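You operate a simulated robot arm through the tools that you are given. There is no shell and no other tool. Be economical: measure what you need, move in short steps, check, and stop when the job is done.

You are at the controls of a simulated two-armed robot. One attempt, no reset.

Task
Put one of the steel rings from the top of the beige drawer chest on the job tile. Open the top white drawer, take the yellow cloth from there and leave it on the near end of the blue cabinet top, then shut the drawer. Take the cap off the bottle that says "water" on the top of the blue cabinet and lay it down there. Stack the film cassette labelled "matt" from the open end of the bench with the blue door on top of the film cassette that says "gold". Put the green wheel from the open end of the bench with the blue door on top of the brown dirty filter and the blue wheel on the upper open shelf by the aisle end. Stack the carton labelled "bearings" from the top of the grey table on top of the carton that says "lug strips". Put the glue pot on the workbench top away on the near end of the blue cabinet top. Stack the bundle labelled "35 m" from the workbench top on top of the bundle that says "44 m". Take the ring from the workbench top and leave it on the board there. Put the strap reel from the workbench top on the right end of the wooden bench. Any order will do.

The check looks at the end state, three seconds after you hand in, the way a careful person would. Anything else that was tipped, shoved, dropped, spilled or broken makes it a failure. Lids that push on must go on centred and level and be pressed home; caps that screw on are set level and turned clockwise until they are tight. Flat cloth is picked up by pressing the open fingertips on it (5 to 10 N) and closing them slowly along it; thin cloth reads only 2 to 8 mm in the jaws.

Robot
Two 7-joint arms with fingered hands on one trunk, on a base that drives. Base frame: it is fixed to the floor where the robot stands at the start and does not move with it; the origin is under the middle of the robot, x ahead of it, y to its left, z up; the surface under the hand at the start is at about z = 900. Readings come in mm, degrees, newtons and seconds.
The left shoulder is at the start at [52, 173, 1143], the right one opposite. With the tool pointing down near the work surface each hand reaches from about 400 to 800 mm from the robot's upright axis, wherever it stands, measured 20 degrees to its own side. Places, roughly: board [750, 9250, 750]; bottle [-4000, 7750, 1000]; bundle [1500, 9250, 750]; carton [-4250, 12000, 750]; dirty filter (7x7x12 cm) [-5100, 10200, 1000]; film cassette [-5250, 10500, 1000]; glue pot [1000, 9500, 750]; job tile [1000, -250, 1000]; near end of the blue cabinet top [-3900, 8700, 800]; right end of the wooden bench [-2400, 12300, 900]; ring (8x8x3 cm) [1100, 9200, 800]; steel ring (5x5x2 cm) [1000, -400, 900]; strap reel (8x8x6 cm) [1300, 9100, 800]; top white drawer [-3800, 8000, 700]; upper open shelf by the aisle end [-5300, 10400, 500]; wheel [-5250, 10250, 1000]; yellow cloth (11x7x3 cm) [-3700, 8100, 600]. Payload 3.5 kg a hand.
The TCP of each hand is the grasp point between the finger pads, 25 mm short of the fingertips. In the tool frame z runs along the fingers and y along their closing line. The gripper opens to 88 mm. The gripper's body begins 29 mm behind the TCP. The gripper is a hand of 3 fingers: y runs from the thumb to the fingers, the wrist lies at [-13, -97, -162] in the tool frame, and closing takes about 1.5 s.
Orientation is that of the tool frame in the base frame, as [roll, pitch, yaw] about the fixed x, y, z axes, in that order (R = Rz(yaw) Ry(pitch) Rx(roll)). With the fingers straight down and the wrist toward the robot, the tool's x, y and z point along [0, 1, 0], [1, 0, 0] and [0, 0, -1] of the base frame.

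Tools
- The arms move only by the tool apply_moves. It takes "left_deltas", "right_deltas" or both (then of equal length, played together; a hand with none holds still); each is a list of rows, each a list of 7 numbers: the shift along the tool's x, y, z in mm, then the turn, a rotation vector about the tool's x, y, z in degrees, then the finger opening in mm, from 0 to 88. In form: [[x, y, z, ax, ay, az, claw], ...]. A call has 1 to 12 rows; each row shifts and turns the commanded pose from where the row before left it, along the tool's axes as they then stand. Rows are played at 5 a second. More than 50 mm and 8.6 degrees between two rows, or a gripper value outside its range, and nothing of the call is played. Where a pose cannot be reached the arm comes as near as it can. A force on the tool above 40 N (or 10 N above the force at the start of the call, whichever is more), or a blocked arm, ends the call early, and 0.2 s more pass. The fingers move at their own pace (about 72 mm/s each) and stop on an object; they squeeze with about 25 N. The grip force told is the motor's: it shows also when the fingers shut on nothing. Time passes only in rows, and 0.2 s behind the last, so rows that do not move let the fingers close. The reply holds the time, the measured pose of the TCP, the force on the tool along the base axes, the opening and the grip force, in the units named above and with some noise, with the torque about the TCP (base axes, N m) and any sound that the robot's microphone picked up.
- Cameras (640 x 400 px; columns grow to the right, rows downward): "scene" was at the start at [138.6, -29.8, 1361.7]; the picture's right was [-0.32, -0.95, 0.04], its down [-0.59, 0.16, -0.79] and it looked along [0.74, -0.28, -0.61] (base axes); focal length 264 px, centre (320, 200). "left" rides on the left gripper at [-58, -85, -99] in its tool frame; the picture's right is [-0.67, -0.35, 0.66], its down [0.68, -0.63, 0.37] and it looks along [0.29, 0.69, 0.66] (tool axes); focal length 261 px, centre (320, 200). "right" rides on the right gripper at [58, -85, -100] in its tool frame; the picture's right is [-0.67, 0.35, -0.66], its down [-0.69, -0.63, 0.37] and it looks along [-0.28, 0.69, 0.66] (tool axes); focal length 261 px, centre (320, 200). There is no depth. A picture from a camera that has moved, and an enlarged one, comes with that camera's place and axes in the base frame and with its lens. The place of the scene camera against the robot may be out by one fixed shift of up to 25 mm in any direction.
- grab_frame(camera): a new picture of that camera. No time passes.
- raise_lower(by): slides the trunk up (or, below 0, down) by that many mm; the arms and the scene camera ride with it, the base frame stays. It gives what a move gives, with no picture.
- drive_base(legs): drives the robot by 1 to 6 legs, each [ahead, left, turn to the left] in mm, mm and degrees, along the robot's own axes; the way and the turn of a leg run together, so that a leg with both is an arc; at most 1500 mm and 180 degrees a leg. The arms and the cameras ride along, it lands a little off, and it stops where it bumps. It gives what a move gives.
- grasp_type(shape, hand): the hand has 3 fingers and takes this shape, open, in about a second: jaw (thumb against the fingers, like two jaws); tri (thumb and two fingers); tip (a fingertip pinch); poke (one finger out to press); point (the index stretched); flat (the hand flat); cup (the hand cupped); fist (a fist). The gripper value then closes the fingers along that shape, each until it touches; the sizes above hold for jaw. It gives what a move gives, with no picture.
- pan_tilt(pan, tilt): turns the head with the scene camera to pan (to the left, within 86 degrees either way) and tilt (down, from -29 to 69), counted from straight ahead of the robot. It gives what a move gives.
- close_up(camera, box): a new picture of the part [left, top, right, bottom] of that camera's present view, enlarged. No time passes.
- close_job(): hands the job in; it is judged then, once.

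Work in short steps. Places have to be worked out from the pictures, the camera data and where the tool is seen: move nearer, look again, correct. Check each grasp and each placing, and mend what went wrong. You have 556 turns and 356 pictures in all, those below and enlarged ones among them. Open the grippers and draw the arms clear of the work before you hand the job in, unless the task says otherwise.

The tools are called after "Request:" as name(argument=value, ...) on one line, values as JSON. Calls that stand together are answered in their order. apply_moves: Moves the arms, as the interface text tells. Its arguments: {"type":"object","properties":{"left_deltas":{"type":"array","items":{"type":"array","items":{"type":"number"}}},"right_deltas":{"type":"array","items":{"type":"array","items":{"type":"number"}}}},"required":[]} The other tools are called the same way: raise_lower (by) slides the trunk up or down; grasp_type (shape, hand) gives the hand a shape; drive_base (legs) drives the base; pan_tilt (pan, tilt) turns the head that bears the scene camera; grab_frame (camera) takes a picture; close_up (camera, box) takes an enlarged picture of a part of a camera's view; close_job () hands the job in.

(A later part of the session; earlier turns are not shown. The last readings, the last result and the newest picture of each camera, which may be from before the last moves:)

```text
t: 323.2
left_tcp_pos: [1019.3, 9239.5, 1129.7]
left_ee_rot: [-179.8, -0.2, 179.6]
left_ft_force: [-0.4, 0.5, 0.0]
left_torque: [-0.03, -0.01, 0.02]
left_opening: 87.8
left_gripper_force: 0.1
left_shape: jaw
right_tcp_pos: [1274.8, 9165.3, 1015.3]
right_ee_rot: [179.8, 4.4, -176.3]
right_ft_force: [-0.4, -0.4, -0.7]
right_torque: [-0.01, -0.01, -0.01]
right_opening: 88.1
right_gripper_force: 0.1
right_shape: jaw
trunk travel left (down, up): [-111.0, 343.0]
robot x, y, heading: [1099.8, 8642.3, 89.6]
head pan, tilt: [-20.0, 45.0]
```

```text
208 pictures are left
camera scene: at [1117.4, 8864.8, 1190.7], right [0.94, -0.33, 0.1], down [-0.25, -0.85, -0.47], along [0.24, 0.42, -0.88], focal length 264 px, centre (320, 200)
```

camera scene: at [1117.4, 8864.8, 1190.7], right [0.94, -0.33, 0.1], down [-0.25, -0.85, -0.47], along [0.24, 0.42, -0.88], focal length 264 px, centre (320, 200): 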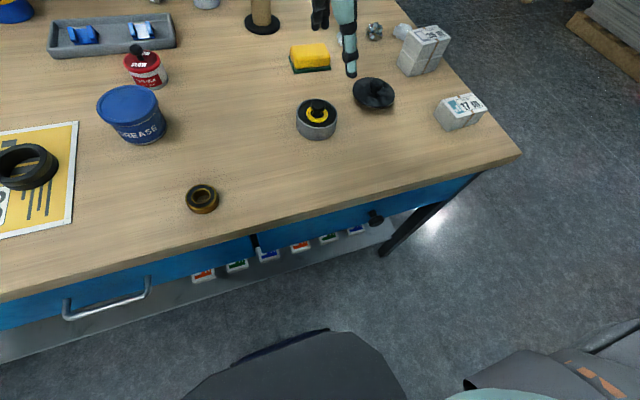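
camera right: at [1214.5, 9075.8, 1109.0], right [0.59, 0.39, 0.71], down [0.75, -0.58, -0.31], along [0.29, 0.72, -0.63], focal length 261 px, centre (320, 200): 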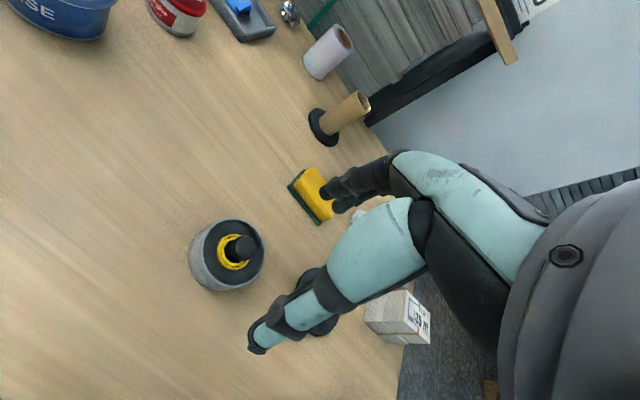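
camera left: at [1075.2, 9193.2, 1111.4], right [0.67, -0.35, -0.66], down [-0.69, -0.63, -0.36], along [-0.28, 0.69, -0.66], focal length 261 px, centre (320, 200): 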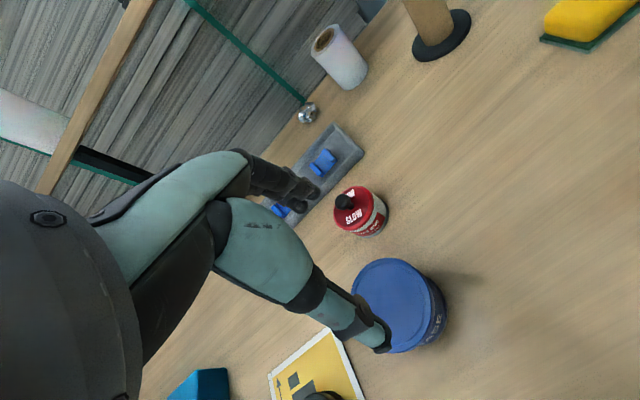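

Reel is flat at ≈(1286,9214). I move the base a bit (forward 60, left 30) and go for the knob again, this time deeper so the fingertips hook under the mushroom cap.

Request:
drive_base(legs=[[60, 35, 0]])

Request:
apply_moves(right_deltas=[[-15, 0, 15, 0, 2.2, 2, 70], [-15, 0, 20, 0, 2.2, 2, 60], [-12, -6, 20, 0, 0, 0, 46], [0, 0, 15, 0, 0, 0, 46], [0, 0, 0, 0, 0, 0, 46]])

Request:
grab_frame(camera="right")

```text
t: 324.2
left_tcp_pos: [983.0, 9299.3, 1130.3]
left_ee_rot: [-179.8, -0.3, 179.6]
left_ft_force: [-0.7, 0.2, 0.9]
left_torque: [0.0, 0.01, 0.0]
left_opening: 88.0
left_gripper_force: 0.1
left_shape: jaw
right_tcp_pos: [1240.4, 9226.5, 1016.5]
right_ee_rot: [179.7, 4.5, -176.4]
right_ft_force: [0.7, 0.1, 0.5]
right_torque: [-0.01, -0.03, 0.01]
right_opening: 87.8
right_gripper_force: 0.0
right_shape: jaw
trunk travel left (down, up): [-111.0, 343.0]
robot x, y, heading: [1068.9, 8704.1, 89.9]
head pan, tilt: [-20.0, 45.0]
```

```text
t: 325.4
left_tcp_pos: [983.6, 9299.3, 1130.2]
left_ee_rot: [-179.8, -0.1, 179.6]
left_ft_force: [-0.3, 0.4, 0.7]
left_torque: [0.01, 0.03, 0.0]
left_opening: 87.7
left_gripper_force: 0.1
left_shape: jaw
right_tcp_pos: [1284.6, 9220.7, 945.5]
right_ee_rot: [179.7, 0.0, 179.6]
right_ft_force: [0.7, 0.0, 0.5]
right_torque: [-0.01, -0.05, 0.01]
right_opening: 46.5
right_gripper_force: 0.1
right_shape: jaw
trunk travel left (down, up): [-111.0, 343.0]
robot x, y, heading: [1063.0, 8708.8, 89.6]
head pan, tilt: [-20.0, 45.0]
```

```text
207 pictures are left
camera right: at [1225.8, 9136.0, 1045.0], right [0.67, 0.34, 0.66], down [0.68, -0.63, -0.37], along [0.29, 0.7, -0.66], focal length 261 px, centre (320, 200)
```

right: 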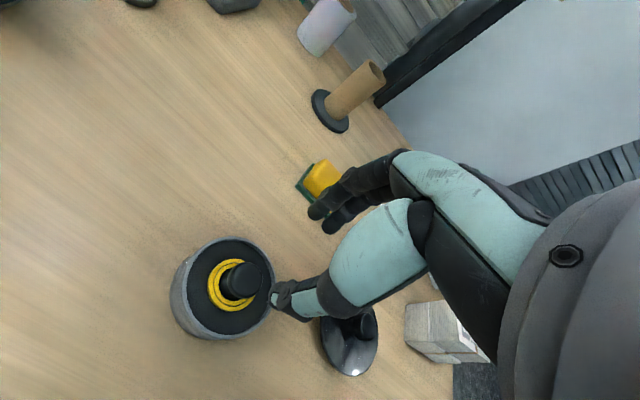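

Knob at (1282,9214). Centre and descend to z≈858.

Request:
apply_moves(right_deltas=[[2, -7, 20, 0, 0, 0, 46], [0, 0, 25, 0, 0, 0, 46], [0, 0, 20, 0, 0, 0, 46], [0, 0, 10, 0, 0, 0, 46], [0, 0, 6, 0, 0, 0, 46], [0, 0, 5, 0, 0, 0, 46], [0, 0, 0, 0, 0, 0, 46]])

Request:
close_up(camera="right", box=[180, 170, 420, 350])

```text
t: 327.0
left_tcp_pos: [982.4, 9299.6, 1131.2]
left_ee_rot: [-180.0, -0.2, 179.6]
left_ft_force: [0.2, 0.1, -0.7]
left_torque: [0.01, -0.01, -0.02]
left_opening: 87.4
left_gripper_force: 0.1
left_shape: jaw
right_tcp_pos: [1281.9, 9214.7, 861.8]
right_ee_rot: [179.6, 0.0, 179.7]
right_ft_force: [-0.7, 0.4, 5.5]
right_torque: [-0.16, 0.05, -0.03]
right_opening: 46.3
right_gripper_force: 0.0
right_shape: jaw
trunk travel left (down, up): [-111.0, 343.0]
robot x, y, heading: [1061.0, 8704.9, 89.6]
head pan, tilt: [-20.0, 45.0]
```

```text
2.22 times, centred on (300, 260) of right
camera zoom: at [1222.7, 9128.9, 960.5], right [0.67, 0.34, 0.66], down [0.68, -0.63, -0.37], along [0.29, 0.7, -0.66], focal length 579 px, centre (364, 67)
```

zoom: 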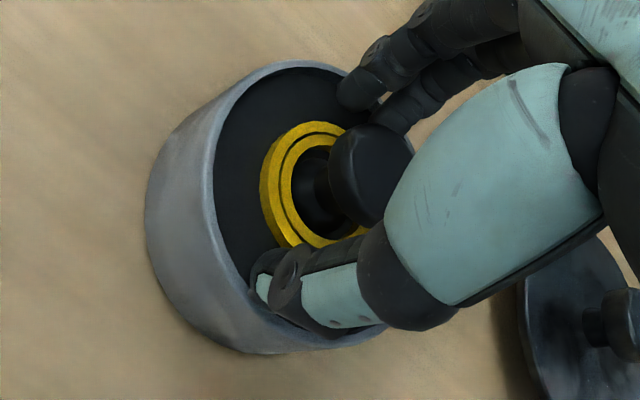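

Thumb touches the reel's face; ease up 2 mm and close on the knob's neck.

Request:
apply_moves(right_deltas=[[0, 0, -2, 0, 0, 0, 46], [0, 0, 0, 0, 0, 0, 30], [0, 0, 0, 0, 0, 0, 15], [0, 0, 0, 0, 0, 0, 0], [0, 0, 0, 0, 0, 0, 0], [0, 0, 0, 0, 0, 0, 0], [0, 0, 0, 0, 0, 0, 0]])

Request:
close_up(camera="right", box=[180, 170, 420, 350])

```text
t: 328.6
left_tcp_pos: [983.8, 9299.0, 1129.9]
left_ee_rot: [-179.8, -0.2, 179.6]
left_ft_force: [0.3, 1.0, -0.9]
left_torque: [-0.01, 0.02, 0.0]
left_opening: 87.7
left_gripper_force: 0.0
left_shape: jaw
right_tcp_pos: [1281.5, 9215.1, 862.4]
right_ee_rot: [179.7, 0.0, 179.8]
right_ft_force: [0.4, -0.2, 0.2]
right_torque: [0.0, 0.04, 0.01]
right_opening: 15.1
right_gripper_force: 25.1
right_shape: jaw
trunk travel left (down, up): [-111.0, 343.0]
robot x, y, heading: [1066.8, 8707.1, 89.6]
head pan, tilt: [-20.0, 45.0]
```

```text
2.22 times, centred on (300, 260) of right
camera zoom: at [1223.2, 9129.8, 961.6], right [0.67, 0.34, 0.66], down [0.68, -0.63, -0.37], along [0.29, 0.7, -0.66], focal length 579 px, centre (364, 67)
```

zoom: 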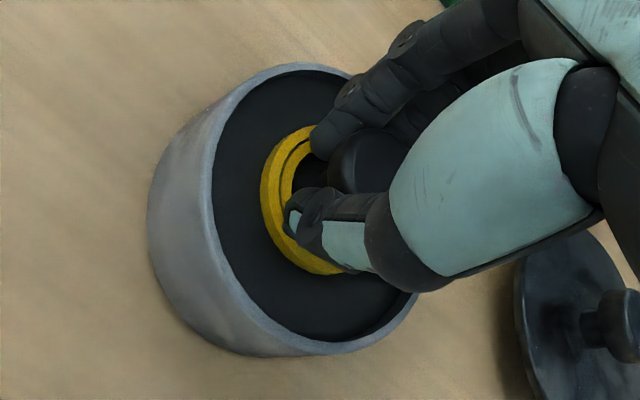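

Fingertips are under the cap now. Lift slowly, in stages.

Request:
apply_moves(right_deltas=[[0, 0, -6, 0, 0, 0, 0], [0, 0, -10, 0, 0, 0, 0], [0, 0, -10, 0, 0, 0, 0], [0, 0, 0, 0, 0, 0, 0], [0, 0, 0, 0, 0, 0, 0], [0, 0, 0, 0, 0, 0, 0]])

Request:
close_up(camera="right", box=[180, 170, 420, 350])

```text
t: 330.0
left_tcp_pos: [983.1, 9300.0, 1130.1]
left_ee_rot: [-179.9, -0.2, 179.6]
left_ft_force: [0.3, 0.2, -0.2]
left_torque: [0.0, 0.02, -0.02]
left_opening: 87.8
left_gripper_force: 0.0
left_shape: jaw
right_tcp_pos: [1282.9, 9215.6, 887.7]
right_ee_rot: [179.6, 0.0, 179.6]
right_ft_force: [0.6, -0.3, -2.1]
right_torque: [-0.02, -0.02, 0.03]
right_opening: 15.0
right_gripper_force: 25.1
right_shape: jaw
trunk travel left (down, up): [-111.0, 343.0]
robot x, y, heading: [1067.9, 8706.2, 89.7]
head pan, tilt: [-20.0, 45.0]
```

```text
2.22 times, centred on (300, 260) of right
camera zoom: at [1223.0, 9130.2, 986.7], right [0.67, 0.34, 0.66], down [0.68, -0.63, -0.37], along [0.29, 0.7, -0.66], focal length 579 px, centre (364, 67)
```

zoom: 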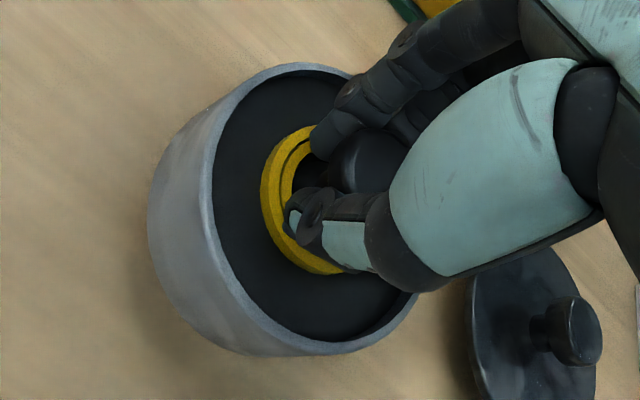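

Stable. I lift another 90 mm with pauses and check.

Request:
apply_moves(right_deltas=[[0, 0, -12, 0, 0, 0, 0], [0, 0, -12, 0, 0, 0, 0], [0, 0, -15, 0, 0, 0, 0], [0, 0, -15, 0, 0, 0, 0], [0, 0, -15, 0, 0, 0, 0], [0, 0, -15, 0, 0, 0, 0], [0, 0, 0, 0, 0, 0, 0], [0, 0, 0, 0, 0, 0, 0]])

Request:
close_up(camera="right", box=[180, 170, 420, 350])

```text
t: 331.8
left_tcp_pos: [984.0, 9299.3, 1129.0]
left_ee_rot: [-179.8, -0.1, 179.7]
left_ft_force: [0.1, -0.6, 0.5]
left_torque: [-0.02, 0.0, -0.01]
left_opening: 87.5
left_gripper_force: 0.0
left_shape: jaw
right_tcp_pos: [1281.7, 9215.9, 972.1]
right_ee_rot: [179.7, -0.1, 179.6]
right_ft_force: [-0.2, -0.3, -2.1]
right_torque: [0.03, -0.01, -0.03]
right_opening: 14.7
right_gripper_force: 25.0
right_shape: jaw
trunk travel left (down, up): [-111.0, 343.0]
robot x, y, heading: [1064.1, 8706.4, 89.7]
head pan, tilt: [-20.0, 45.0]
```

```text
2.22 times, centred on (300, 260) of right
camera zoom: at [1222.6, 9129.5, 1071.3], right [0.67, 0.34, 0.66], down [0.68, -0.63, -0.37], along [0.29, 0.7, -0.66], focal length 579 px, centre (364, 67)
```

zoom: 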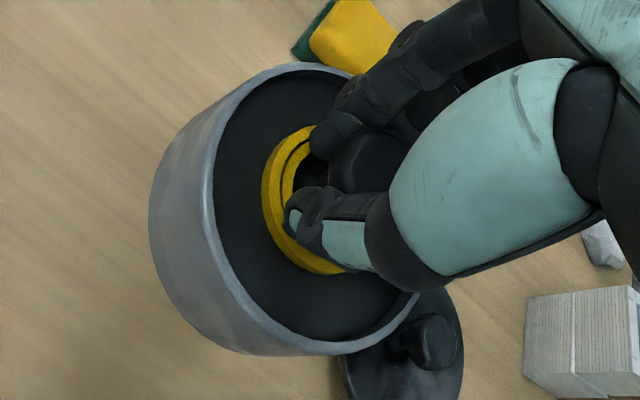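

Reel stable. Now the left hand re-grasps the pot.

Request:
apply_moves(left_deltas=[[-6, 40, 20, 0, 0, 0, 88], [-7, 40, 20, 0, 0, 0, 88], [-6, 39, 20, 0, 0, 0, 88], [0, 0, 40, 0, 0, 0, 88], [0, 0, 40, 0, 0, 0, 88], [0, 0, 40, 0, 0, 0, 88], [0, 0, 40, 0, 0, 0, 88], [0, 0, 0, 0, 0, 0, 88]])

Request:
grab_frame(camera="left")

```text
t: 333.6
left_tcp_pos: [1003.9, 9414.9, 908.4]
left_ee_rot: [-179.9, -0.3, 179.6]
left_ft_force: [-0.4, -0.4, -0.2]
left_torque: [0.04, -0.01, 0.0]
left_opening: 88.2
left_gripper_force: 0.0
left_shape: jaw
right_tcp_pos: [1282.0, 9215.9, 973.1]
right_ee_rot: [179.7, -0.1, 179.7]
right_ft_force: [0.2, 0.4, -2.4]
right_torque: [-0.01, 0.02, -0.04]
right_opening: 15.0
right_gripper_force: 25.4
right_shape: jaw
trunk travel left (down, up): [-111.0, 343.0]
robot x, y, heading: [1066.3, 8706.8, 89.8]
head pan, tilt: [-20.0, 45.0]
```

```text
202 pictures are left
camera left: at [1061.0, 9330.9, 1007.7], right [0.67, -0.35, -0.66], down [-0.69, -0.63, -0.36], along [-0.28, 0.69, -0.66], focal length 261 px, centre (320, 200)
```

left: 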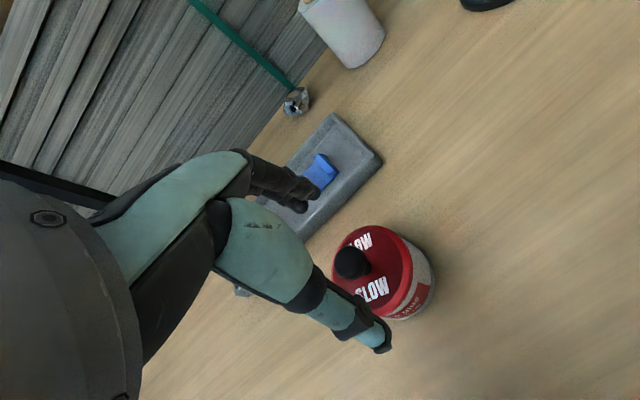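

Nearly aligned; shift 2 mm and descend, then close.

Request:
apply_moves(left_deltas=[[1, 3, 15, 0, 0, 0, 88], [0, 0, 15, 0, 0, 0, 88], [0, 0, 15, 0, 0, 0, 88], [0, 0, 11, 0, 0, 0, 88], [0, 0, 0, 0, 0, 0, 88], [0, 0, 0, 0, 0, 0, 70], [0, 0, 0, 0, 0, 0, 50], [0, 0, 0, 0, 0, 0, 30], [0, 0, 0, 0, 0, 0, 30], [0, 0, 0, 0, 0, 0, 30], [0, 0, 0, 0, 0, 0, 30]])

Request:
apply_moves(left_deltas=[[0, 0, -10, 0, 0, 0, 30], [0, 0, -30, 0, 0, 0, 30], [0, 0, -40, 0, 0, 0, 30], [0, 0, -40, 0, 0, 0, 30], [0, 0, -40, 0, 0, 0, 30], [0, 0, -40, 0, 0, 0, 30], [0, -40, -20, 0, 0, 0, 30], [0, -40, 0, 0, 0, 0, 30], [0, -40, 0, 0, 0, 0, 30], [0, -40, 0, 0, 0, 0, 30], [0, -40, 0, 0, 0, 0, 30]])

Request:
grab_frame(camera="left")

```text
t: 336.0
left_tcp_pos: [1000.5, 9419.4, 851.5]
left_ee_rot: [-179.8, -0.2, 179.6]
left_ft_force: [0.1, 0.0, 0.4]
left_torque: [0.03, -0.06, -0.01]
left_opening: 53.4
left_gripper_force: 25.0
left_shape: jaw
right_tcp_pos: [1282.2, 9215.4, 972.0]
right_ee_rot: [179.6, 0.0, 179.6]
right_ft_force: [0.0, 1.0, -2.3]
right_torque: [-0.01, 0.0, -0.03]
right_opening: 14.6
right_gripper_force: 24.5
right_shape: jaw
trunk travel left (down, up): [-111.0, 343.0]
robot x, y, heading: [1068.9, 8705.0, 89.8]
head pan, tilt: [-20.0, 45.0]
heard: snap
```

```text
t: 338.4
left_tcp_pos: [1000.9, 9219.5, 1074.7]
left_ee_rot: [-179.8, -0.2, 179.7]
left_ft_force: [0.6, 0.4, -4.6]
left_torque: [0.02, -0.02, 0.0]
left_opening: 53.2
left_gripper_force: 24.9
left_shape: jaw
right_tcp_pos: [1281.6, 9213.6, 971.6]
right_ee_rot: [179.6, 0.0, 179.7]
right_ft_force: [-0.1, -1.2, -1.6]
right_torque: [0.0, 0.03, -0.02]
right_opening: 14.8
right_gripper_force: 25.2
right_shape: jaw
trunk travel left (down, up): [-111.0, 343.0]
robot x, y, heading: [1066.5, 8706.8, 89.7]
head pan, tilt: [-20.0, 45.0]
```

```text
201 pictures are left
camera left: at [1058.7, 9134.9, 1173.4], right [0.67, -0.35, -0.66], down [-0.69, -0.63, -0.36], along [-0.28, 0.69, -0.66], focal length 261 px, centre (320, 200)
```

left: 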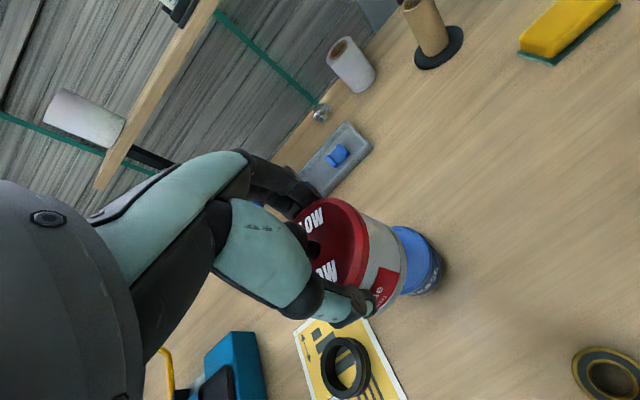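

Both items are held. I back off from the bench and drive sideways through the gap to the aisle.

Request:
apply_moves(right_deltas=[[0, 0, -20, 0, 0, 0, 0], [0, 0, -20, 0, 0, 0, 0], [0, 0, -20, 0, 0, 0, 0], [0, -15, -20, 0, 0, 0, 0], [0, -15, 0, 0, 0, 0, 0]])

Request:
drive_base(legs=[[-250, 0, 0], [0, 1300, 0], [0, 1350, 0]])

Request:
pan_tilt(pan=0, tilt=15)

Request:
grab_frame(camera="scene")

```text
t: 339.6
left_tcp_pos: [1000.8, 9222.1, 1074.0]
left_ee_rot: [-179.8, -0.2, 179.6]
left_ft_force: [0.2, -0.1, -5.3]
left_torque: [0.01, -0.04, 0.0]
left_opening: 53.5
left_gripper_force: 24.8
left_shape: jaw
right_tcp_pos: [1280.7, 9184.9, 1052.4]
right_ee_rot: [179.6, 0.0, 179.7]
right_ft_force: [0.8, -0.1, -2.5]
right_torque: [0.02, 0.01, -0.02]
right_opening: 14.7
right_gripper_force: 24.8
right_shape: jaw
trunk travel left (down, up): [-111.0, 343.0]
robot x, y, heading: [1064.8, 8704.8, 89.7]
head pan, tilt: [-20.0, 45.0]
```

```text
t: 353.7
left_tcp_pos: [-1602.6, 9008.8, 1074.1]
left_ee_rot: [-179.8, -0.2, 178.4]
left_ft_force: [0.2, 0.1, -4.3]
left_torque: [-0.05, -0.04, 0.02]
left_opening: 53.4
left_gripper_force: 24.9
left_shape: jaw
right_tcp_pos: [-1323.3, 8965.4, 1052.3]
right_ee_rot: [179.7, 0.0, 178.4]
right_ft_force: [-0.7, -0.1, -2.3]
right_torque: [0.01, 0.03, 0.0]
right_opening: 14.8
right_gripper_force: 25.0
right_shape: jaw
trunk travel left (down, up): [-111.0, 343.0]
robot x, y, heading: [-1548.2, 8493.0, 88.4]
head pan, tilt: [-20.0, 45.0]
```

```text
t: 354.7
left_tcp_pos: [-1601.6, 9009.5, 1073.1]
left_ee_rot: [-179.8, -0.3, 178.3]
left_ft_force: [0.7, 0.2, -5.6]
left_torque: [0.0, -0.03, 0.01]
left_opening: 53.7
left_gripper_force: 25.0
left_shape: jaw
right_tcp_pos: [-1322.6, 8965.1, 1051.5]
right_ee_rot: [179.7, 0.0, 178.4]
right_ft_force: [0.1, -0.6, -2.6]
right_torque: [-0.03, 0.03, -0.01]
right_opening: 14.8
right_gripper_force: 24.8
right_shape: jaw
trunk travel left (down, up): [-111.0, 343.0]
robot x, y, heading: [-1549.1, 8494.6, 88.5]
head pan, tilt: [0.0, 15.0]
```

```text
200 pictures are left
camera scene: at [-1554.4, 8742.6, 1229.8], right [1.0, -0.03, 0.0], down [-0.02, -0.54, -0.84], along [0.02, 0.84, -0.54], focal length 264 px, centre (320, 200)
```

scene: 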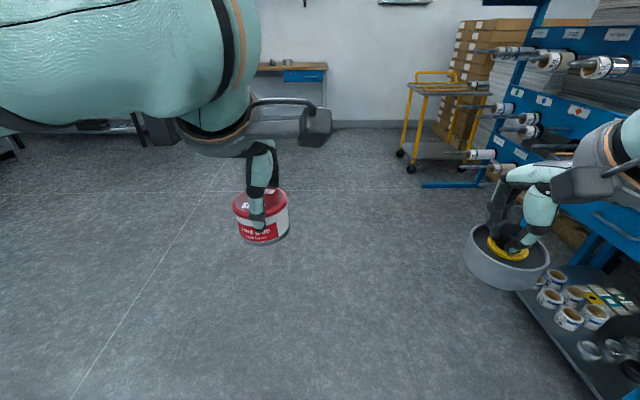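

I drive ahead towards the wooden bench and look again.

Request:
drive_base(legs=[[1300, 900, 1.5], [800, 0, 0]])

Request:
pan_tilt(pan=-10, tilt=20)

Request:
grab_frame(camera="scene")

```text
refused: leg 1 is longer than a leg can be; nothing moved
```

```text
t: 355.4
left_tcp_pos: [-1602.3, 9009.1, 1073.9]
left_ee_rot: [-179.8, -0.2, 178.3]
left_ft_force: [0.2, 1.1, -5.6]
left_torque: [-0.01, -0.03, 0.0]
left_opening: 53.5
left_gripper_force: 24.6
left_shape: jaw
right_tcp_pos: [-1323.9, 8965.7, 1051.2]
right_ee_rot: [179.6, 0.0, 178.4]
right_ft_force: [0.0, 1.0, -2.5]
right_torque: [-0.01, 0.02, -0.01]
right_opening: 14.6
right_gripper_force: 24.6
right_shape: jaw
trunk travel left (down, up): [-111.0, 343.0]
robot x, y, heading: [-1548.7, 8495.8, 88.5]
head pan, tilt: [-10.0, 20.0]
```

```text
199 pictures are left
camera scene: at [-1538.6, 8738.1, 1222.7], right [0.98, -0.19, 0.05], down [-0.08, -0.61, -0.79], along [0.18, 0.77, -0.61], focal length 264 px, centre (320, 200)
```

scene: 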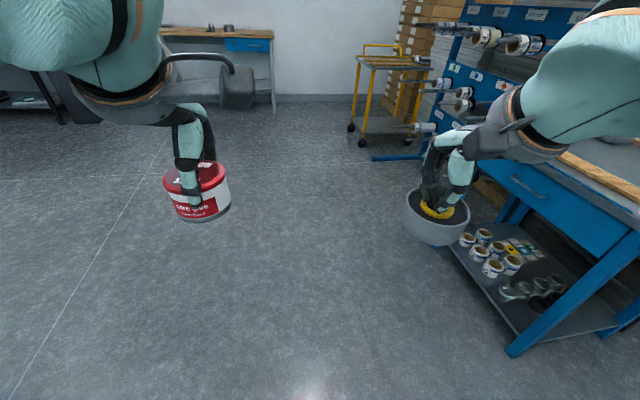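

Request:
drive_base(legs=[[1100, 900, 1.5], [1000, 0, 0]])

Request:
pan_tilt(pan=0, tilt=20)

Request:
grab_frame(camera="scene")

```text
t: 367.3
left_tcp_pos: [-2531.1, 11122.7, 1074.4]
left_ee_rot: [-179.9, -0.3, -178.3]
left_ft_force: [-1.1, -0.3, -4.3]
left_torque: [0.0, -0.03, -0.01]
left_opening: 53.2
left_gripper_force: 25.5
left_shape: jaw
right_tcp_pos: [-2253.5, 11095.8, 1051.3]
right_ee_rot: [179.7, -0.1, -178.2]
right_ft_force: [0.3, 0.3, -2.4]
right_torque: [-0.04, 0.04, 0.04]
right_opening: 14.8
right_gripper_force: 25.2
right_shape: jaw
trunk travel left (down, up): [-111.0, 343.0]
robot x, y, heading: [-2447.5, 10609.9, 91.6]
head pan, tilt: [-10.0, 20.0]
```

```text
t: 368.0
left_tcp_pos: [-2531.0, 11122.6, 1074.8]
left_ee_rot: [-179.9, -0.2, -178.4]
left_ft_force: [-0.9, -0.1, -4.7]
left_torque: [0.01, 0.0, -0.03]
left_opening: 53.5
left_gripper_force: 25.0
left_shape: jaw
right_tcp_pos: [-2251.8, 11095.7, 1052.0]
right_ee_rot: [179.6, 0.0, -178.2]
right_ft_force: [-0.9, -0.1, -2.9]
right_torque: [0.02, 0.03, 0.01]
right_opening: 14.9
right_gripper_force: 25.2
right_shape: jaw
trunk travel left (down, up): [-111.0, 343.0]
robot x, y, heading: [-2454.0, 10608.8, 91.9]
head pan, tilt: [0.0, 20.0]
```

```text
198 pictures are left
camera scene: at [-2468.8, 10857.1, 1222.2], right [1.0, 0.03, 0.0], down [0.02, -0.61, -0.79], along [-0.02, 0.79, -0.61], focal length 264 px, centre (320, 200)
```

scene: 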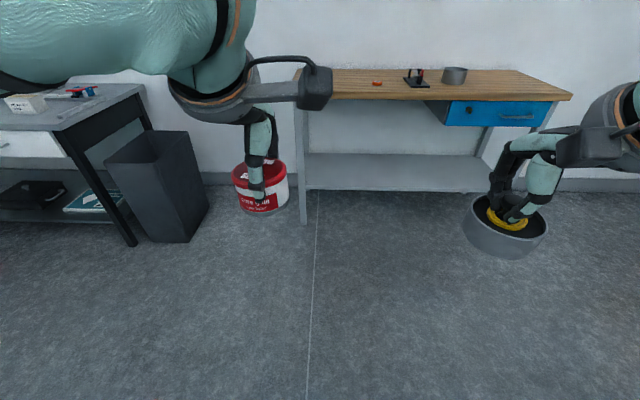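

The free spot at the listed place (-2400,12300) is the left-hand free area of the bench top. I drive up to it, with the right hand reaching there.

Request:
drive_base(legs=[[1000, 150, -1.9]])

Request:
pan_tilt(pan=-15, tilt=40)

Request:
grab_frame(camera="scene")

```text
t: 373.2
left_tcp_pos: [-2689.0, 12127.8, 1074.0]
left_ee_rot: [-179.7, -0.2, -179.9]
left_ft_force: [0.1, -0.3, -5.5]
left_torque: [0.01, -0.02, 0.02]
left_opening: 53.4
left_gripper_force: 25.0
left_shape: jaw
right_tcp_pos: [-2410.9, 12094.1, 1052.2]
right_ee_rot: [179.8, 0.0, -179.8]
right_ft_force: [0.4, 0.3, -2.2]
right_torque: [0.01, 0.02, -0.01]
right_opening: 14.8
right_gripper_force: 24.9
right_shape: jaw
trunk travel left (down, up): [-111.0, 343.0]
robot x, y, heading: [-2619.3, 11613.2, 90.2]
head pan, tilt: [0.0, 20.0]
```

```text
t: 374.1
left_tcp_pos: [-2688.3, 12127.8, 1074.3]
left_ee_rot: [-179.8, -0.2, -179.9]
left_ft_force: [-0.2, 1.0, -4.3]
left_torque: [-0.02, 0.0, 0.02]
left_opening: 53.3
left_gripper_force: 25.1
left_shape: jaw
right_tcp_pos: [-2409.3, 12094.0, 1053.3]
right_ee_rot: [179.6, -0.1, -179.8]
right_ft_force: [-0.2, 0.1, -3.1]
right_torque: [0.0, 0.01, -0.04]
right_opening: 14.7
right_gripper_force: 24.9
right_shape: jaw
trunk travel left (down, up): [-111.0, 343.0]
robot x, y, heading: [-2622.9, 11609.6, 90.0]
head pan, tilt: [-15.0, 40.0]
```

```text
197 pictures are left
camera scene: at [-2610.6, 11841.1, 1195.7], right [0.97, -0.24, 0.08], down [-0.16, -0.83, -0.54], along [0.2, 0.51, -0.84], focal length 264 px, centre (320, 200)
```

scene: 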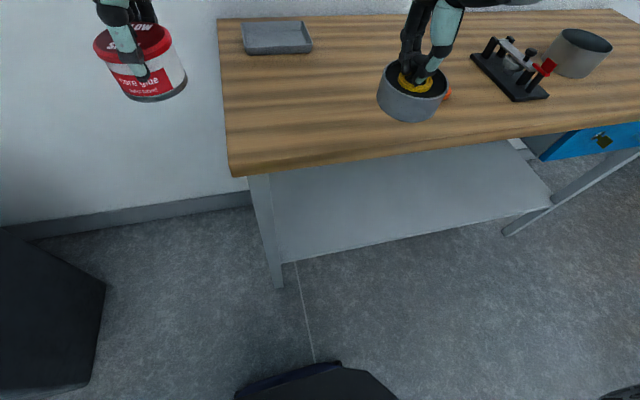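

Clear spot between the grey tray and the red item. I drive 90 mm ahead, reach a bit forward, and lower the reel towards the top (z≈880).

Request:
drive_base(legs=[[90, 0, 0]])

Request:
apply_moves(right_deltas=[[3, 15, 15, 0, 0, 0, 0], [3, 15, 20, 0, 0, 0, 0], [2, 15, 20, 0, 0, 0, 0], [0, 0, 15, 0, 0, 0, 0], [0, 0, 10, 0, 0, 0, 0], [0, 0, 0, 0, 0, 0, 0]])

Request:
grab_frame(camera="scene")

Request:
grab_frame(camera="right")

```text
t: 375.2
left_tcp_pos: [-2689.5, 12216.2, 1073.7]
left_ee_rot: [-179.8, -0.3, -179.8]
left_ft_force: [0.0, -0.8, -4.6]
left_torque: [0.01, -0.02, 0.01]
left_opening: 53.1
left_gripper_force: 24.1
left_shape: jaw
right_tcp_pos: [-2408.7, 12182.5, 1052.5]
right_ee_rot: [179.7, 0.0, -179.8]
right_ft_force: [0.2, -0.6, -2.9]
right_torque: [0.02, -0.01, 0.0]
right_opening: 14.9
right_gripper_force: 24.8
right_shape: jaw
trunk travel left (down, up): [-111.0, 343.0]
robot x, y, heading: [-2621.2, 11702.1, 90.1]
head pan, tilt: [-15.0, 40.0]
```

```text
t: 376.6
left_tcp_pos: [-2688.8, 12216.8, 1073.7]
left_ee_rot: [-179.8, -0.3, -179.8]
left_ft_force: [-0.3, -0.4, -5.2]
left_torque: [-0.01, -0.03, 0.01]
left_opening: 53.3
left_gripper_force: 24.7
left_shape: jaw
right_tcp_pos: [-2418.4, 12228.5, 971.6]
right_ee_rot: [179.7, -0.1, -179.7]
right_ft_force: [-0.2, -0.4, -2.4]
right_torque: [0.02, 0.02, -0.02]
right_opening: 14.4
right_gripper_force: 25.2
right_shape: jaw
trunk travel left (down, up): [-111.0, 343.0]
robot x, y, heading: [-2620.1, 11702.8, 90.1]
head pan, tilt: [-15.0, 40.0]
```

```text
196 pictures are left
camera scene: at [-2611.1, 11929.5, 1195.7], right [0.97, -0.24, 0.08], down [-0.16, -0.83, -0.54], along [0.2, 0.51, -0.84], focal length 264 px, centre (320, 200)
```

scene: 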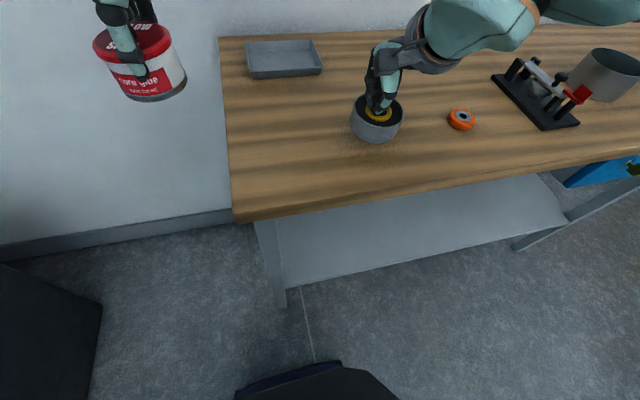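

```text
195 pictures are left
camera right: at [-2476.6, 12141.7, 1070.0], right [0.67, 0.35, 0.66], down [0.69, -0.62, -0.37], along [0.28, 0.7, -0.66], focal length 261 px, centre (320, 200)
```

right: 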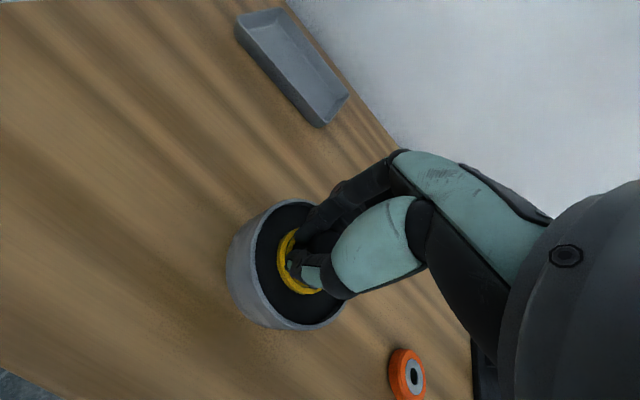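

Spot is good. I lower in small steps to find contact.

Request:
apply_moves(right_deltas=[[0, 0, 4, 0, 0, 0, 0], [0, 0, 4, 0, 0, 0, 0], [0, 0, 4, 0, 0, 0, 0], [0, 0, 4, 0, 0, 0, 0], [0, 0, 0, 0, 0, 0, 0]])

Request:
apply_moves(right_deltas=[[0, 0, 3, 0, 0, 0, 0], [0, 0, 3, 0, 0, 0, 0], [0, 0, 3, 0, 0, 0, 0], [0, 0, 3, 0, 0, 0, 0], [0, 0, 0, 0, 0, 0, 0]])

```text
t: 377.8
left_tcp_pos: [-2689.1, 12215.9, 1075.0]
left_ee_rot: [-179.7, -0.2, -179.7]
left_ft_force: [-0.7, -0.5, -5.0]
left_torque: [0.03, -0.04, 0.0]
left_opening: 53.5
left_gripper_force: 24.8
left_shape: jaw
right_tcp_pos: [-2417.2, 12227.3, 957.1]
right_ee_rot: [179.7, 0.1, -179.8]
right_ft_force: [0.4, -1.1, -1.8]
right_torque: [-0.02, 0.02, -0.04]
right_opening: 14.2
right_gripper_force: 25.1
right_shape: jaw
trunk travel left (down, up): [-111.0, 343.0]
robot x, y, heading: [-2619.2, 11699.7, 90.3]
head pan, tilt: [-15.0, 40.0]
```

```text
t: 379.0
left_tcp_pos: [-2689.3, 12217.1, 1073.6]
left_ee_rot: [-179.7, -0.2, -179.9]
left_ft_force: [0.5, 0.7, -4.6]
left_torque: [-0.01, 0.0, 0.01]
left_opening: 53.1
left_gripper_force: 25.0
left_shape: jaw
right_tcp_pos: [-2417.6, 12227.6, 943.8]
right_ee_rot: [179.7, 0.0, -179.7]
right_ft_force: [0.2, -0.1, -2.1]
right_torque: [-0.01, 0.02, -0.01]
right_opening: 14.6
right_gripper_force: 24.7
right_shape: jaw
trunk travel left (down, up): [-111.0, 343.0]
robot x, y, heading: [-2619.1, 11704.5, 90.1]
head pan, tilt: [-15.0, 40.0]
```

Request:
apply_moves(right_deltas=[[0, 0, 3, 0, 0, 0, 0], [0, 0, 3, 0, 0, 0, 0], [0, 0, 3, 0, 0, 0, 0], [0, 0, 3, 0, 0, 0, 0], [0, 0, 0, 0, 0, 0, 0]])

Request:
close_up(camera="right", box=[180, 170, 420, 350])

```text
t: 380.0
left_tcp_pos: [-2689.1, 12211.8, 1076.4]
left_ee_rot: [-180.0, -0.2, -179.9]
left_ft_force: [0.3, -0.6, -4.5]
left_torque: [0.02, 0.0, 0.01]
left_opening: 53.4
left_gripper_force: 24.7
left_shape: jaw
right_tcp_pos: [-2419.4, 12226.8, 939.0]
right_ee_rot: [178.7, -0.1, -179.5]
right_ft_force: [0.8, -3.2, 25.3]
right_torque: [-0.26, 0.08, 0.04]
right_opening: 16.8
right_gripper_force: 25.1
right_shape: jaw
trunk travel left (down, up): [-111.0, 343.0]
robot x, y, heading: [-2620.6, 11701.3, 90.3]
head pan, tilt: [-15.0, 40.0]
stopped in row 5 (right hand): the force on the tool passed its limit at 43 N (the readings are from after the stop); the commanded pose is now the measured one
```

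```text
2.22 times, centred on (300, 260) of right
camera zoom: at [-2476.9, 12139.7, 1036.8], right [0.67, 0.34, 0.66], down [0.69, -0.62, -0.38], along [0.28, 0.71, -0.65], focal length 579 px, centre (364, 67)
```

zoom: 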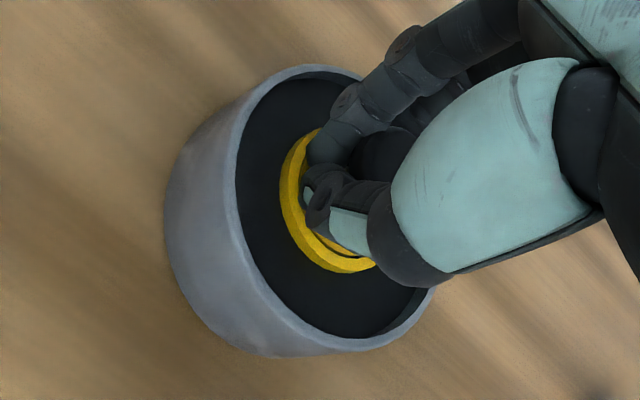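

Contact (bench ≈ z 880). I ease up 3 mm, open to 46 and lift away.

Request:
apply_moves(right_deltas=[[0, 0, -2.5, 0, 0, 0, 0], [0, 0, 0, 0, 0, 0, 20], [0, 0, 0, 0, 0, 0, 35], [0, 0, 0, 0, 0, 0, 46], [0, 0, 0, 0, 0, 0, 46], [0, 0, -15, 0, 0, 0, 46], [0, 0, -30, 0, 0, 0, 46], [0, 0, -40, 0, 0, 0, 60], [0, -30, -20, 0, 0, 0, 88]])

Request:
grab_frame(camera="scene")

```text
t: 382.0
left_tcp_pos: [-2689.1, 12215.2, 1074.4]
left_ee_rot: [-179.8, -0.2, -179.9]
left_ft_force: [-0.8, 0.1, -5.1]
left_torque: [0.01, -0.01, -0.02]
left_opening: 53.3
left_gripper_force: 24.5
left_shape: jaw
right_tcp_pos: [-2417.7, 12196.6, 1043.9]
right_ee_rot: [179.2, -0.1, -179.6]
right_ft_force: [-0.1, -0.1, 0.8]
right_torque: [0.01, -0.02, 0.0]
right_opening: 87.7
right_gripper_force: 0.2
right_shape: jaw
trunk travel left (down, up): [-111.0, 343.0]
robot x, y, heading: [-2618.2, 11703.6, 90.4]
head pan, tilt: [-15.0, 40.0]
```

```text
193 pictures are left
camera scene: at [-2610.8, 11927.9, 1196.1], right [0.97, -0.24, 0.08], down [-0.16, -0.82, -0.54], along [0.2, 0.51, -0.84], focal length 264 px, centre (320, 200)
```

scene: 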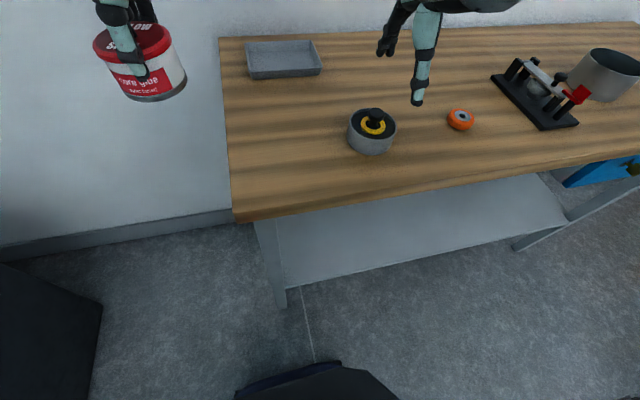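

Reel stands on the bench. Next I go to the blue cabinet with the pot: back off, turn to face it, and drive there.

Request:
drive_base(legs=[[-500, 0, 0], [0, 0, 90], [300, 1250, 0], [0, 1250, 0]])

Request:
pan_tilt(pan=0, tilt=25)

Request:
grab_frame(camera="scene")

```text
t: 400.7
left_tcp_pos: [-3384.4, 8639.0, 1073.7]
left_ee_rot: [-179.9, -0.2, -90.1]
left_ft_force: [0.3, 0.3, -6.5]
left_torque: [0.04, 0.0, -0.01]
left_opening: 52.9
left_gripper_force: 24.9
left_shape: jaw
right_tcp_pos: [-3365.9, 8910.7, 1040.6]
right_ee_rot: [179.2, 0.1, -89.9]
right_ft_force: [1.2, -1.4, -0.2]
right_torque: [0.0, 0.0, -0.03]
right_opening: 87.6
right_gripper_force: 0.0
right_shape: jaw
trunk travel left (down, up): [-111.0, 343.0]
robot x, y, heading: [-2869.9, 8706.1, -179.8]
head pan, tilt: [-15.0, 40.0]
```

```text
t: 401.5
left_tcp_pos: [-3384.0, 8638.4, 1073.0]
left_ee_rot: [-179.9, -0.2, -90.1]
left_ft_force: [0.4, 0.2, -6.1]
left_torque: [0.01, 0.01, 0.02]
left_opening: 53.0
left_gripper_force: 25.0
left_shape: jaw
right_tcp_pos: [-3366.3, 8909.4, 1041.0]
right_ee_rot: [179.2, -0.1, -89.9]
right_ft_force: [-1.0, -0.2, -0.4]
right_torque: [-0.01, 0.02, 0.03]
right_opening: 87.4
right_gripper_force: 0.1
right_shape: jaw
trunk travel left (down, up): [-111.0, 343.0]
robot x, y, heading: [-2866.7, 8706.6, -179.8]
head pan, tilt: [0.0, 25.0]
```

```text
192 pictures are left
camera scene: at [-3125.7, 8704.6, 1214.8], right [0.0, 1.0, 0.0], down [0.68, 0.0, -0.73], along [-0.73, 0.0, -0.68], focal length 264 px, centre (320, 200)
```

scene: 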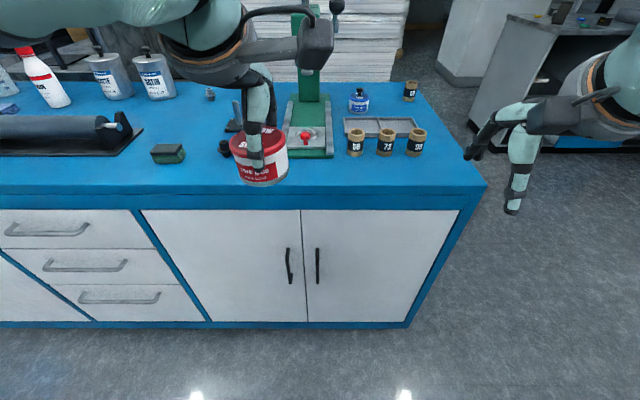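

The strip at the front and the right-hand corner are free. I take the pot to ≈(-3666,9008), right of the jars.

Request:
drive_base(legs=[[200, -365, 0]])

Request:
apply_moves(left_deltas=[[0, 25, 20, 0, 0, 0, 30], [0, 25, 25, 0, 0, 0, 30], [0, 25, 25, 0, 0, 0, 30], [0, 0, 25, 0, 0, 0, 30], [0, 0, 0, 0, 0, 0, 30]])

Request:
grab_frame(camera="left")

Request:
grab_frame(camera="scene")

```text
t: 404.1
left_tcp_pos: [-3589.0, 9012.0, 1074.1]
left_ee_rot: [-179.8, -0.2, -89.9]
left_ft_force: [0.5, 0.2, -3.7]
left_torque: [0.01, 0.01, 0.02]
left_opening: 53.1
left_gripper_force: 25.3
left_shape: jaw
right_tcp_pos: [-3572.2, 9283.1, 1041.3]
right_ee_rot: [179.2, 0.0, -89.7]
right_ft_force: [0.1, 0.2, 0.8]
right_torque: [-0.01, 0.02, 0.02]
right_opening: 87.4
right_gripper_force: 0.1
right_shape: jaw
trunk travel left (down, up): [-111.0, 343.0]
robot x, y, heading: [-3077.6, 9079.6, -179.6]
head pan, tilt: [0.0, 25.0]
```

```text
t: 405.3
left_tcp_pos: [-3666.2, 9011.2, 978.4]
left_ee_rot: [-179.8, -0.1, -89.8]
left_ft_force: [0.5, -0.5, -4.8]
left_torque: [0.03, 0.0, 0.0]
left_opening: 52.8
left_gripper_force: 25.3
left_shape: jaw
right_tcp_pos: [-3570.9, 9282.8, 1041.1]
right_ee_rot: [179.3, -0.1, -89.7]
right_ft_force: [0.8, -1.2, 0.3]
right_torque: [-0.02, -0.02, -0.02]
right_opening: 87.6
right_gripper_force: 0.1
right_shape: jaw
trunk travel left (down, up): [-111.0, 343.0]
robot x, y, heading: [-3076.9, 9082.1, -180.0]
head pan, tilt: [0.0, 25.0]
```

```text
191 pictures are left
camera left: at [-3581.9, 9069.3, 1077.0], right [0.35, 0.67, -0.66], down [0.63, -0.69, -0.36], along [-0.69, -0.29, -0.66], focal length 261 px, centre (320, 200)
```

left: 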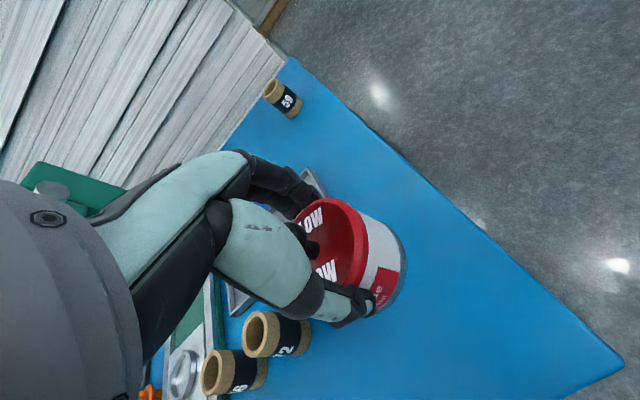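

```text
190 pictures are left
camera scene: at [-3331.2, 9078.9, 1215.0], right [0.0, 1.0, 0.0], down [0.68, 0.0, -0.73], along [-0.73, 0.0, -0.68], focal length 264 px, centre (320, 200)
```

scene: 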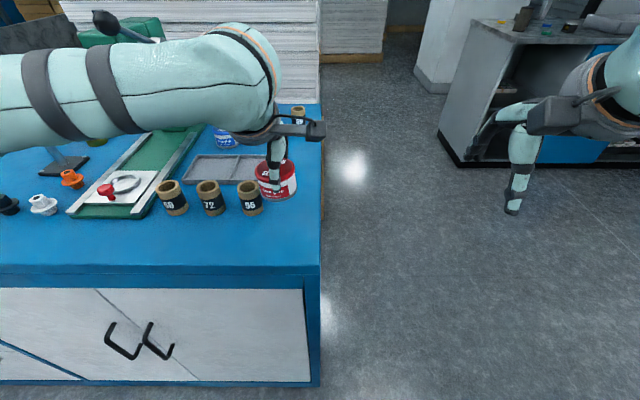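

I shift 14 mm inward and lower towards the top.

Request:
apply_moves(left_deltas=[[0, 7, 20, 0, 0, 0, 30], [0, 7, 20, 0, 0, 0, 30], [0, 0, 18, 0, 0, 0, 30], [0, 0, 10, 0, 0, 0, 30], [0, 0, 4, 0, 0, 0, 30], [0, 0, 4, 0, 0, 0, 30], [0, 0, 4, 0, 0, 0, 30], [0, 0, 0, 0, 0, 0, 30]])

Request:
apply_moves(left_deltas=[[0, 0, 3, 0, 0, 0, 30], [0, 0, 3, 0, 0, 0, 30], [0, 0, 3, 0, 0, 0, 30], [0, 0, 0, 0, 0, 0, 30]])

```text
t: 407.1
left_tcp_pos: [-3677.2, 9011.7, 901.6]
left_ee_rot: [-180.0, -0.2, -90.0]
left_ft_force: [-3.1, -0.7, 10.8]
left_torque: [-0.05, 0.11, -0.04]
left_opening: 52.5
left_gripper_force: 25.1
left_shape: jaw
right_tcp_pos: [-3569.2, 9283.0, 1043.2]
right_ee_rot: [179.2, -0.1, -89.7]
right_ft_force: [0.8, -0.3, 0.0]
right_torque: [0.02, -0.03, 0.0]
right_opening: 87.7
right_gripper_force: 0.0
right_shape: jaw
trunk travel left (down, up): [-111.0, 343.0]
robot x, y, heading: [-3075.7, 9082.5, -180.0]
head pan, tilt: [0.0, 25.0]
```

```text
t: 408.1
left_tcp_pos: [-3676.6, 9011.1, 893.1]
left_ee_rot: [179.8, -0.1, -89.9]
left_ft_force: [-5.9, 2.7, 34.5]
left_torque: [0.02, 0.25, -0.06]
left_opening: 52.2
left_gripper_force: 24.9
left_shape: jaw
right_tcp_pos: [-3567.6, 9284.2, 1043.0]
right_ee_rot: [178.9, -0.1, -89.7]
right_ft_force: [-0.2, -0.2, 0.0]
right_torque: [-0.01, 0.02, -0.01]
right_opening: 87.8
right_gripper_force: 0.0
right_shape: jaw
trunk travel left (down, up): [-111.0, 343.0]
robot x, y, heading: [-3076.3, 9080.7, -179.7]
head pan, tilt: [0.0, 25.0]
```

Contact at top z≈850 (pressed a little). Release and lift.

Request:
apply_moves(left_deltas=[[0, 0, -3, 0, 0, 0, 30], [0, 0, 0, 0, 0, 0, 55], [0, 0, 0, 0, 0, 0, 75], [0, 0, 0, 0, 0, 0, 88], [0, 0, 0, 0, 0, 0, 88], [0, 0, -20, 0, 0, 0, 88], [0, 0, -40, 0, 0, 0, 88], [0, 0, -40, 0, 0, 0, 88], [0, -20, -30, 0, 0, 0, 88], [0, -30, 0, 0, 0, 0, 88]])

Request:
grab_frame(camera="scene")

```text
t: 410.3
left_tcp_pos: [-3624.4, 9012.6, 1024.9]
left_ee_rot: [-179.9, -0.2, -89.9]
left_ft_force: [-0.7, 0.5, -0.4]
left_torque: [0.0, 0.01, 0.02]
left_opening: 87.7
left_gripper_force: 0.1
left_shape: jaw
right_tcp_pos: [-3570.0, 9283.1, 1042.9]
right_ee_rot: [179.2, 0.0, -89.7]
right_ft_force: [0.2, 1.0, 0.7]
right_torque: [0.0, 0.01, -0.01]
right_opening: 87.7
right_gripper_force: 0.1
right_shape: jaw
trunk travel left (down, up): [-111.0, 343.0]
robot x, y, heading: [-3075.9, 9084.1, -179.8]
head pan, tilt: [0.0, 25.0]
heard: snap
```

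```text
189 pictures are left
camera scene: at [-3330.1, 9078.8, 1215.2], right [0.0, 1.0, 0.0], down [0.68, 0.0, -0.73], along [-0.73, 0.0, -0.68], focal length 264 px, centre (320, 200)
```

scene: 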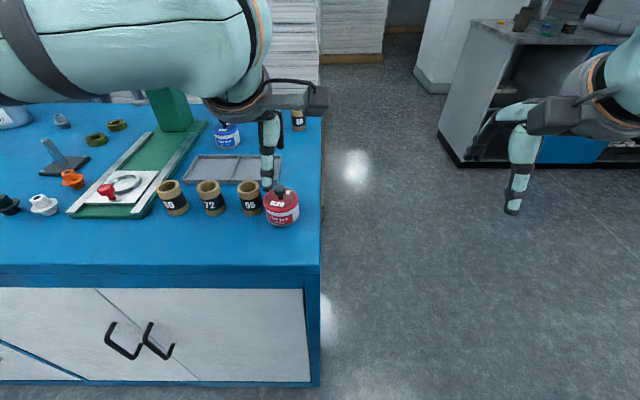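

Pot is placed. Now the drawer: I back off, drive along to y≈8060, and look at the drawers and bottles.

Request:
drive_base(legs=[[-250, 0, 0], [0, 1000, 0]])

Request:
pan_tilt(pan=10, tilt=25)

Request:
grab_frame(camera="scene")

```text
t: 416.9
left_tcp_pos: [-3380.7, 8026.9, 1025.7]
left_ee_rot: [-179.7, -0.3, -90.7]
left_ft_force: [0.1, -0.4, 0.2]
left_torque: [0.02, -0.01, -0.01]
left_opening: 87.6
left_gripper_force: 0.2
left_shape: jaw
right_tcp_pos: [-3320.8, 8298.0, 1042.0]
right_ee_rot: [179.1, 0.0, -90.4]
right_ft_force: [0.0, 0.6, 0.5]
right_torque: [0.0, 0.0, 0.03]
right_opening: 87.6
right_gripper_force: 0.1
right_shape: jaw
trunk travel left (down, up): [-111.0, 343.0]
robot x, y, heading: [-2828.9, 8087.2, 179.6]
head pan, tilt: [0.0, 25.0]
```

```text
t: 417.6
left_tcp_pos: [-3381.3, 8027.0, 1026.2]
left_ee_rot: [-179.7, -0.2, -90.6]
left_ft_force: [0.9, 0.3, -0.6]
left_torque: [-0.01, -0.01, 0.03]
left_opening: 87.5
left_gripper_force: 0.1
left_shape: jaw
right_tcp_pos: [-3320.9, 8297.6, 1041.8]
right_ee_rot: [179.1, -0.1, -90.4]
right_ft_force: [0.2, 0.2, 0.7]
right_torque: [0.02, 0.03, -0.04]
right_opening: 87.3
right_gripper_force: 0.1
right_shape: jaw
trunk travel left (down, up): [-111.0, 343.0]
robot x, y, heading: [-2827.0, 8090.0, 179.6]
head pan, tilt: [10.0, 25.0]
```

```text
188 pictures are left
camera scene: at [-3083.5, 8073.8, 1215.4], right [-0.16, 0.99, -0.05], down [0.67, 0.07, -0.74], along [-0.72, -0.15, -0.67], focal length 264 px, centre (320, 200)
```

scene: 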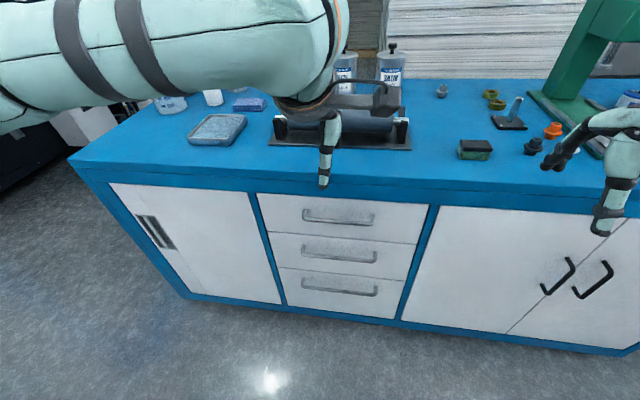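

Handle of the top drawer ≈ (x -3530, y 7940–8111, z≈745). I lower the left hand in front of the cabinet and tilt it forward to hook the handle.

Request:
apply_moves(left_deltas=[[0, 0, 40, 0, 0, 0, 60], [0, 0, 40, 0, 0, 0, 60], [0, 0, 40, 0, 0, 0, 60], [0, 0, 40, 0, 0, 0, 60], [0, 0, 40, 0, 0, 0, 60], [0, 0, 20, -6, 0, 0, 60], [0, 0, 0, -6, 0, 0, 60], [0, 0, 0, -6, 0, 0, 60], [0, 0, 0, -6, 0, 0, 60], [0, 0, 0, -6, 0, 0, 60], [0, 0, 0, 0, 0, 0, 60]])

Request:
grab_frame(camera="left")

```text
t: 420.0
left_tcp_pos: [-3381.5, 8027.2, 806.6]
left_ee_rot: [150.1, -0.2, -90.6]
left_ft_force: [0.1, 0.3, 0.6]
left_torque: [0.04, 0.02, -0.01]
left_opening: 60.2
left_gripper_force: 0.1
left_shape: jaw
right_tcp_pos: [-3321.8, 8296.6, 1042.5]
right_ee_rot: [179.2, -0.1, -90.3]
right_ft_force: [-0.2, -0.1, -0.2]
right_torque: [-0.03, 0.03, -0.03]
right_opening: 87.3
right_gripper_force: 0.1
right_shape: jaw
trunk travel left (down, up): [-111.0, 343.0]
robot x, y, heading: [-2829.0, 8084.7, 179.6]
head pan, tilt: [10.0, 25.0]
```

```text
187 pictures are left
camera left: at [-3257.5, 8082.6, 849.5], right [-0.02, 0.67, -0.74], down [0.36, -0.69, -0.63], along [-0.93, -0.28, -0.23], focal length 261 px, centre (320, 200)
```

left: 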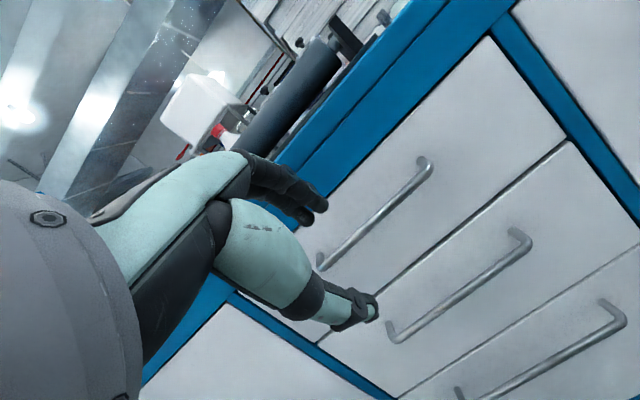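

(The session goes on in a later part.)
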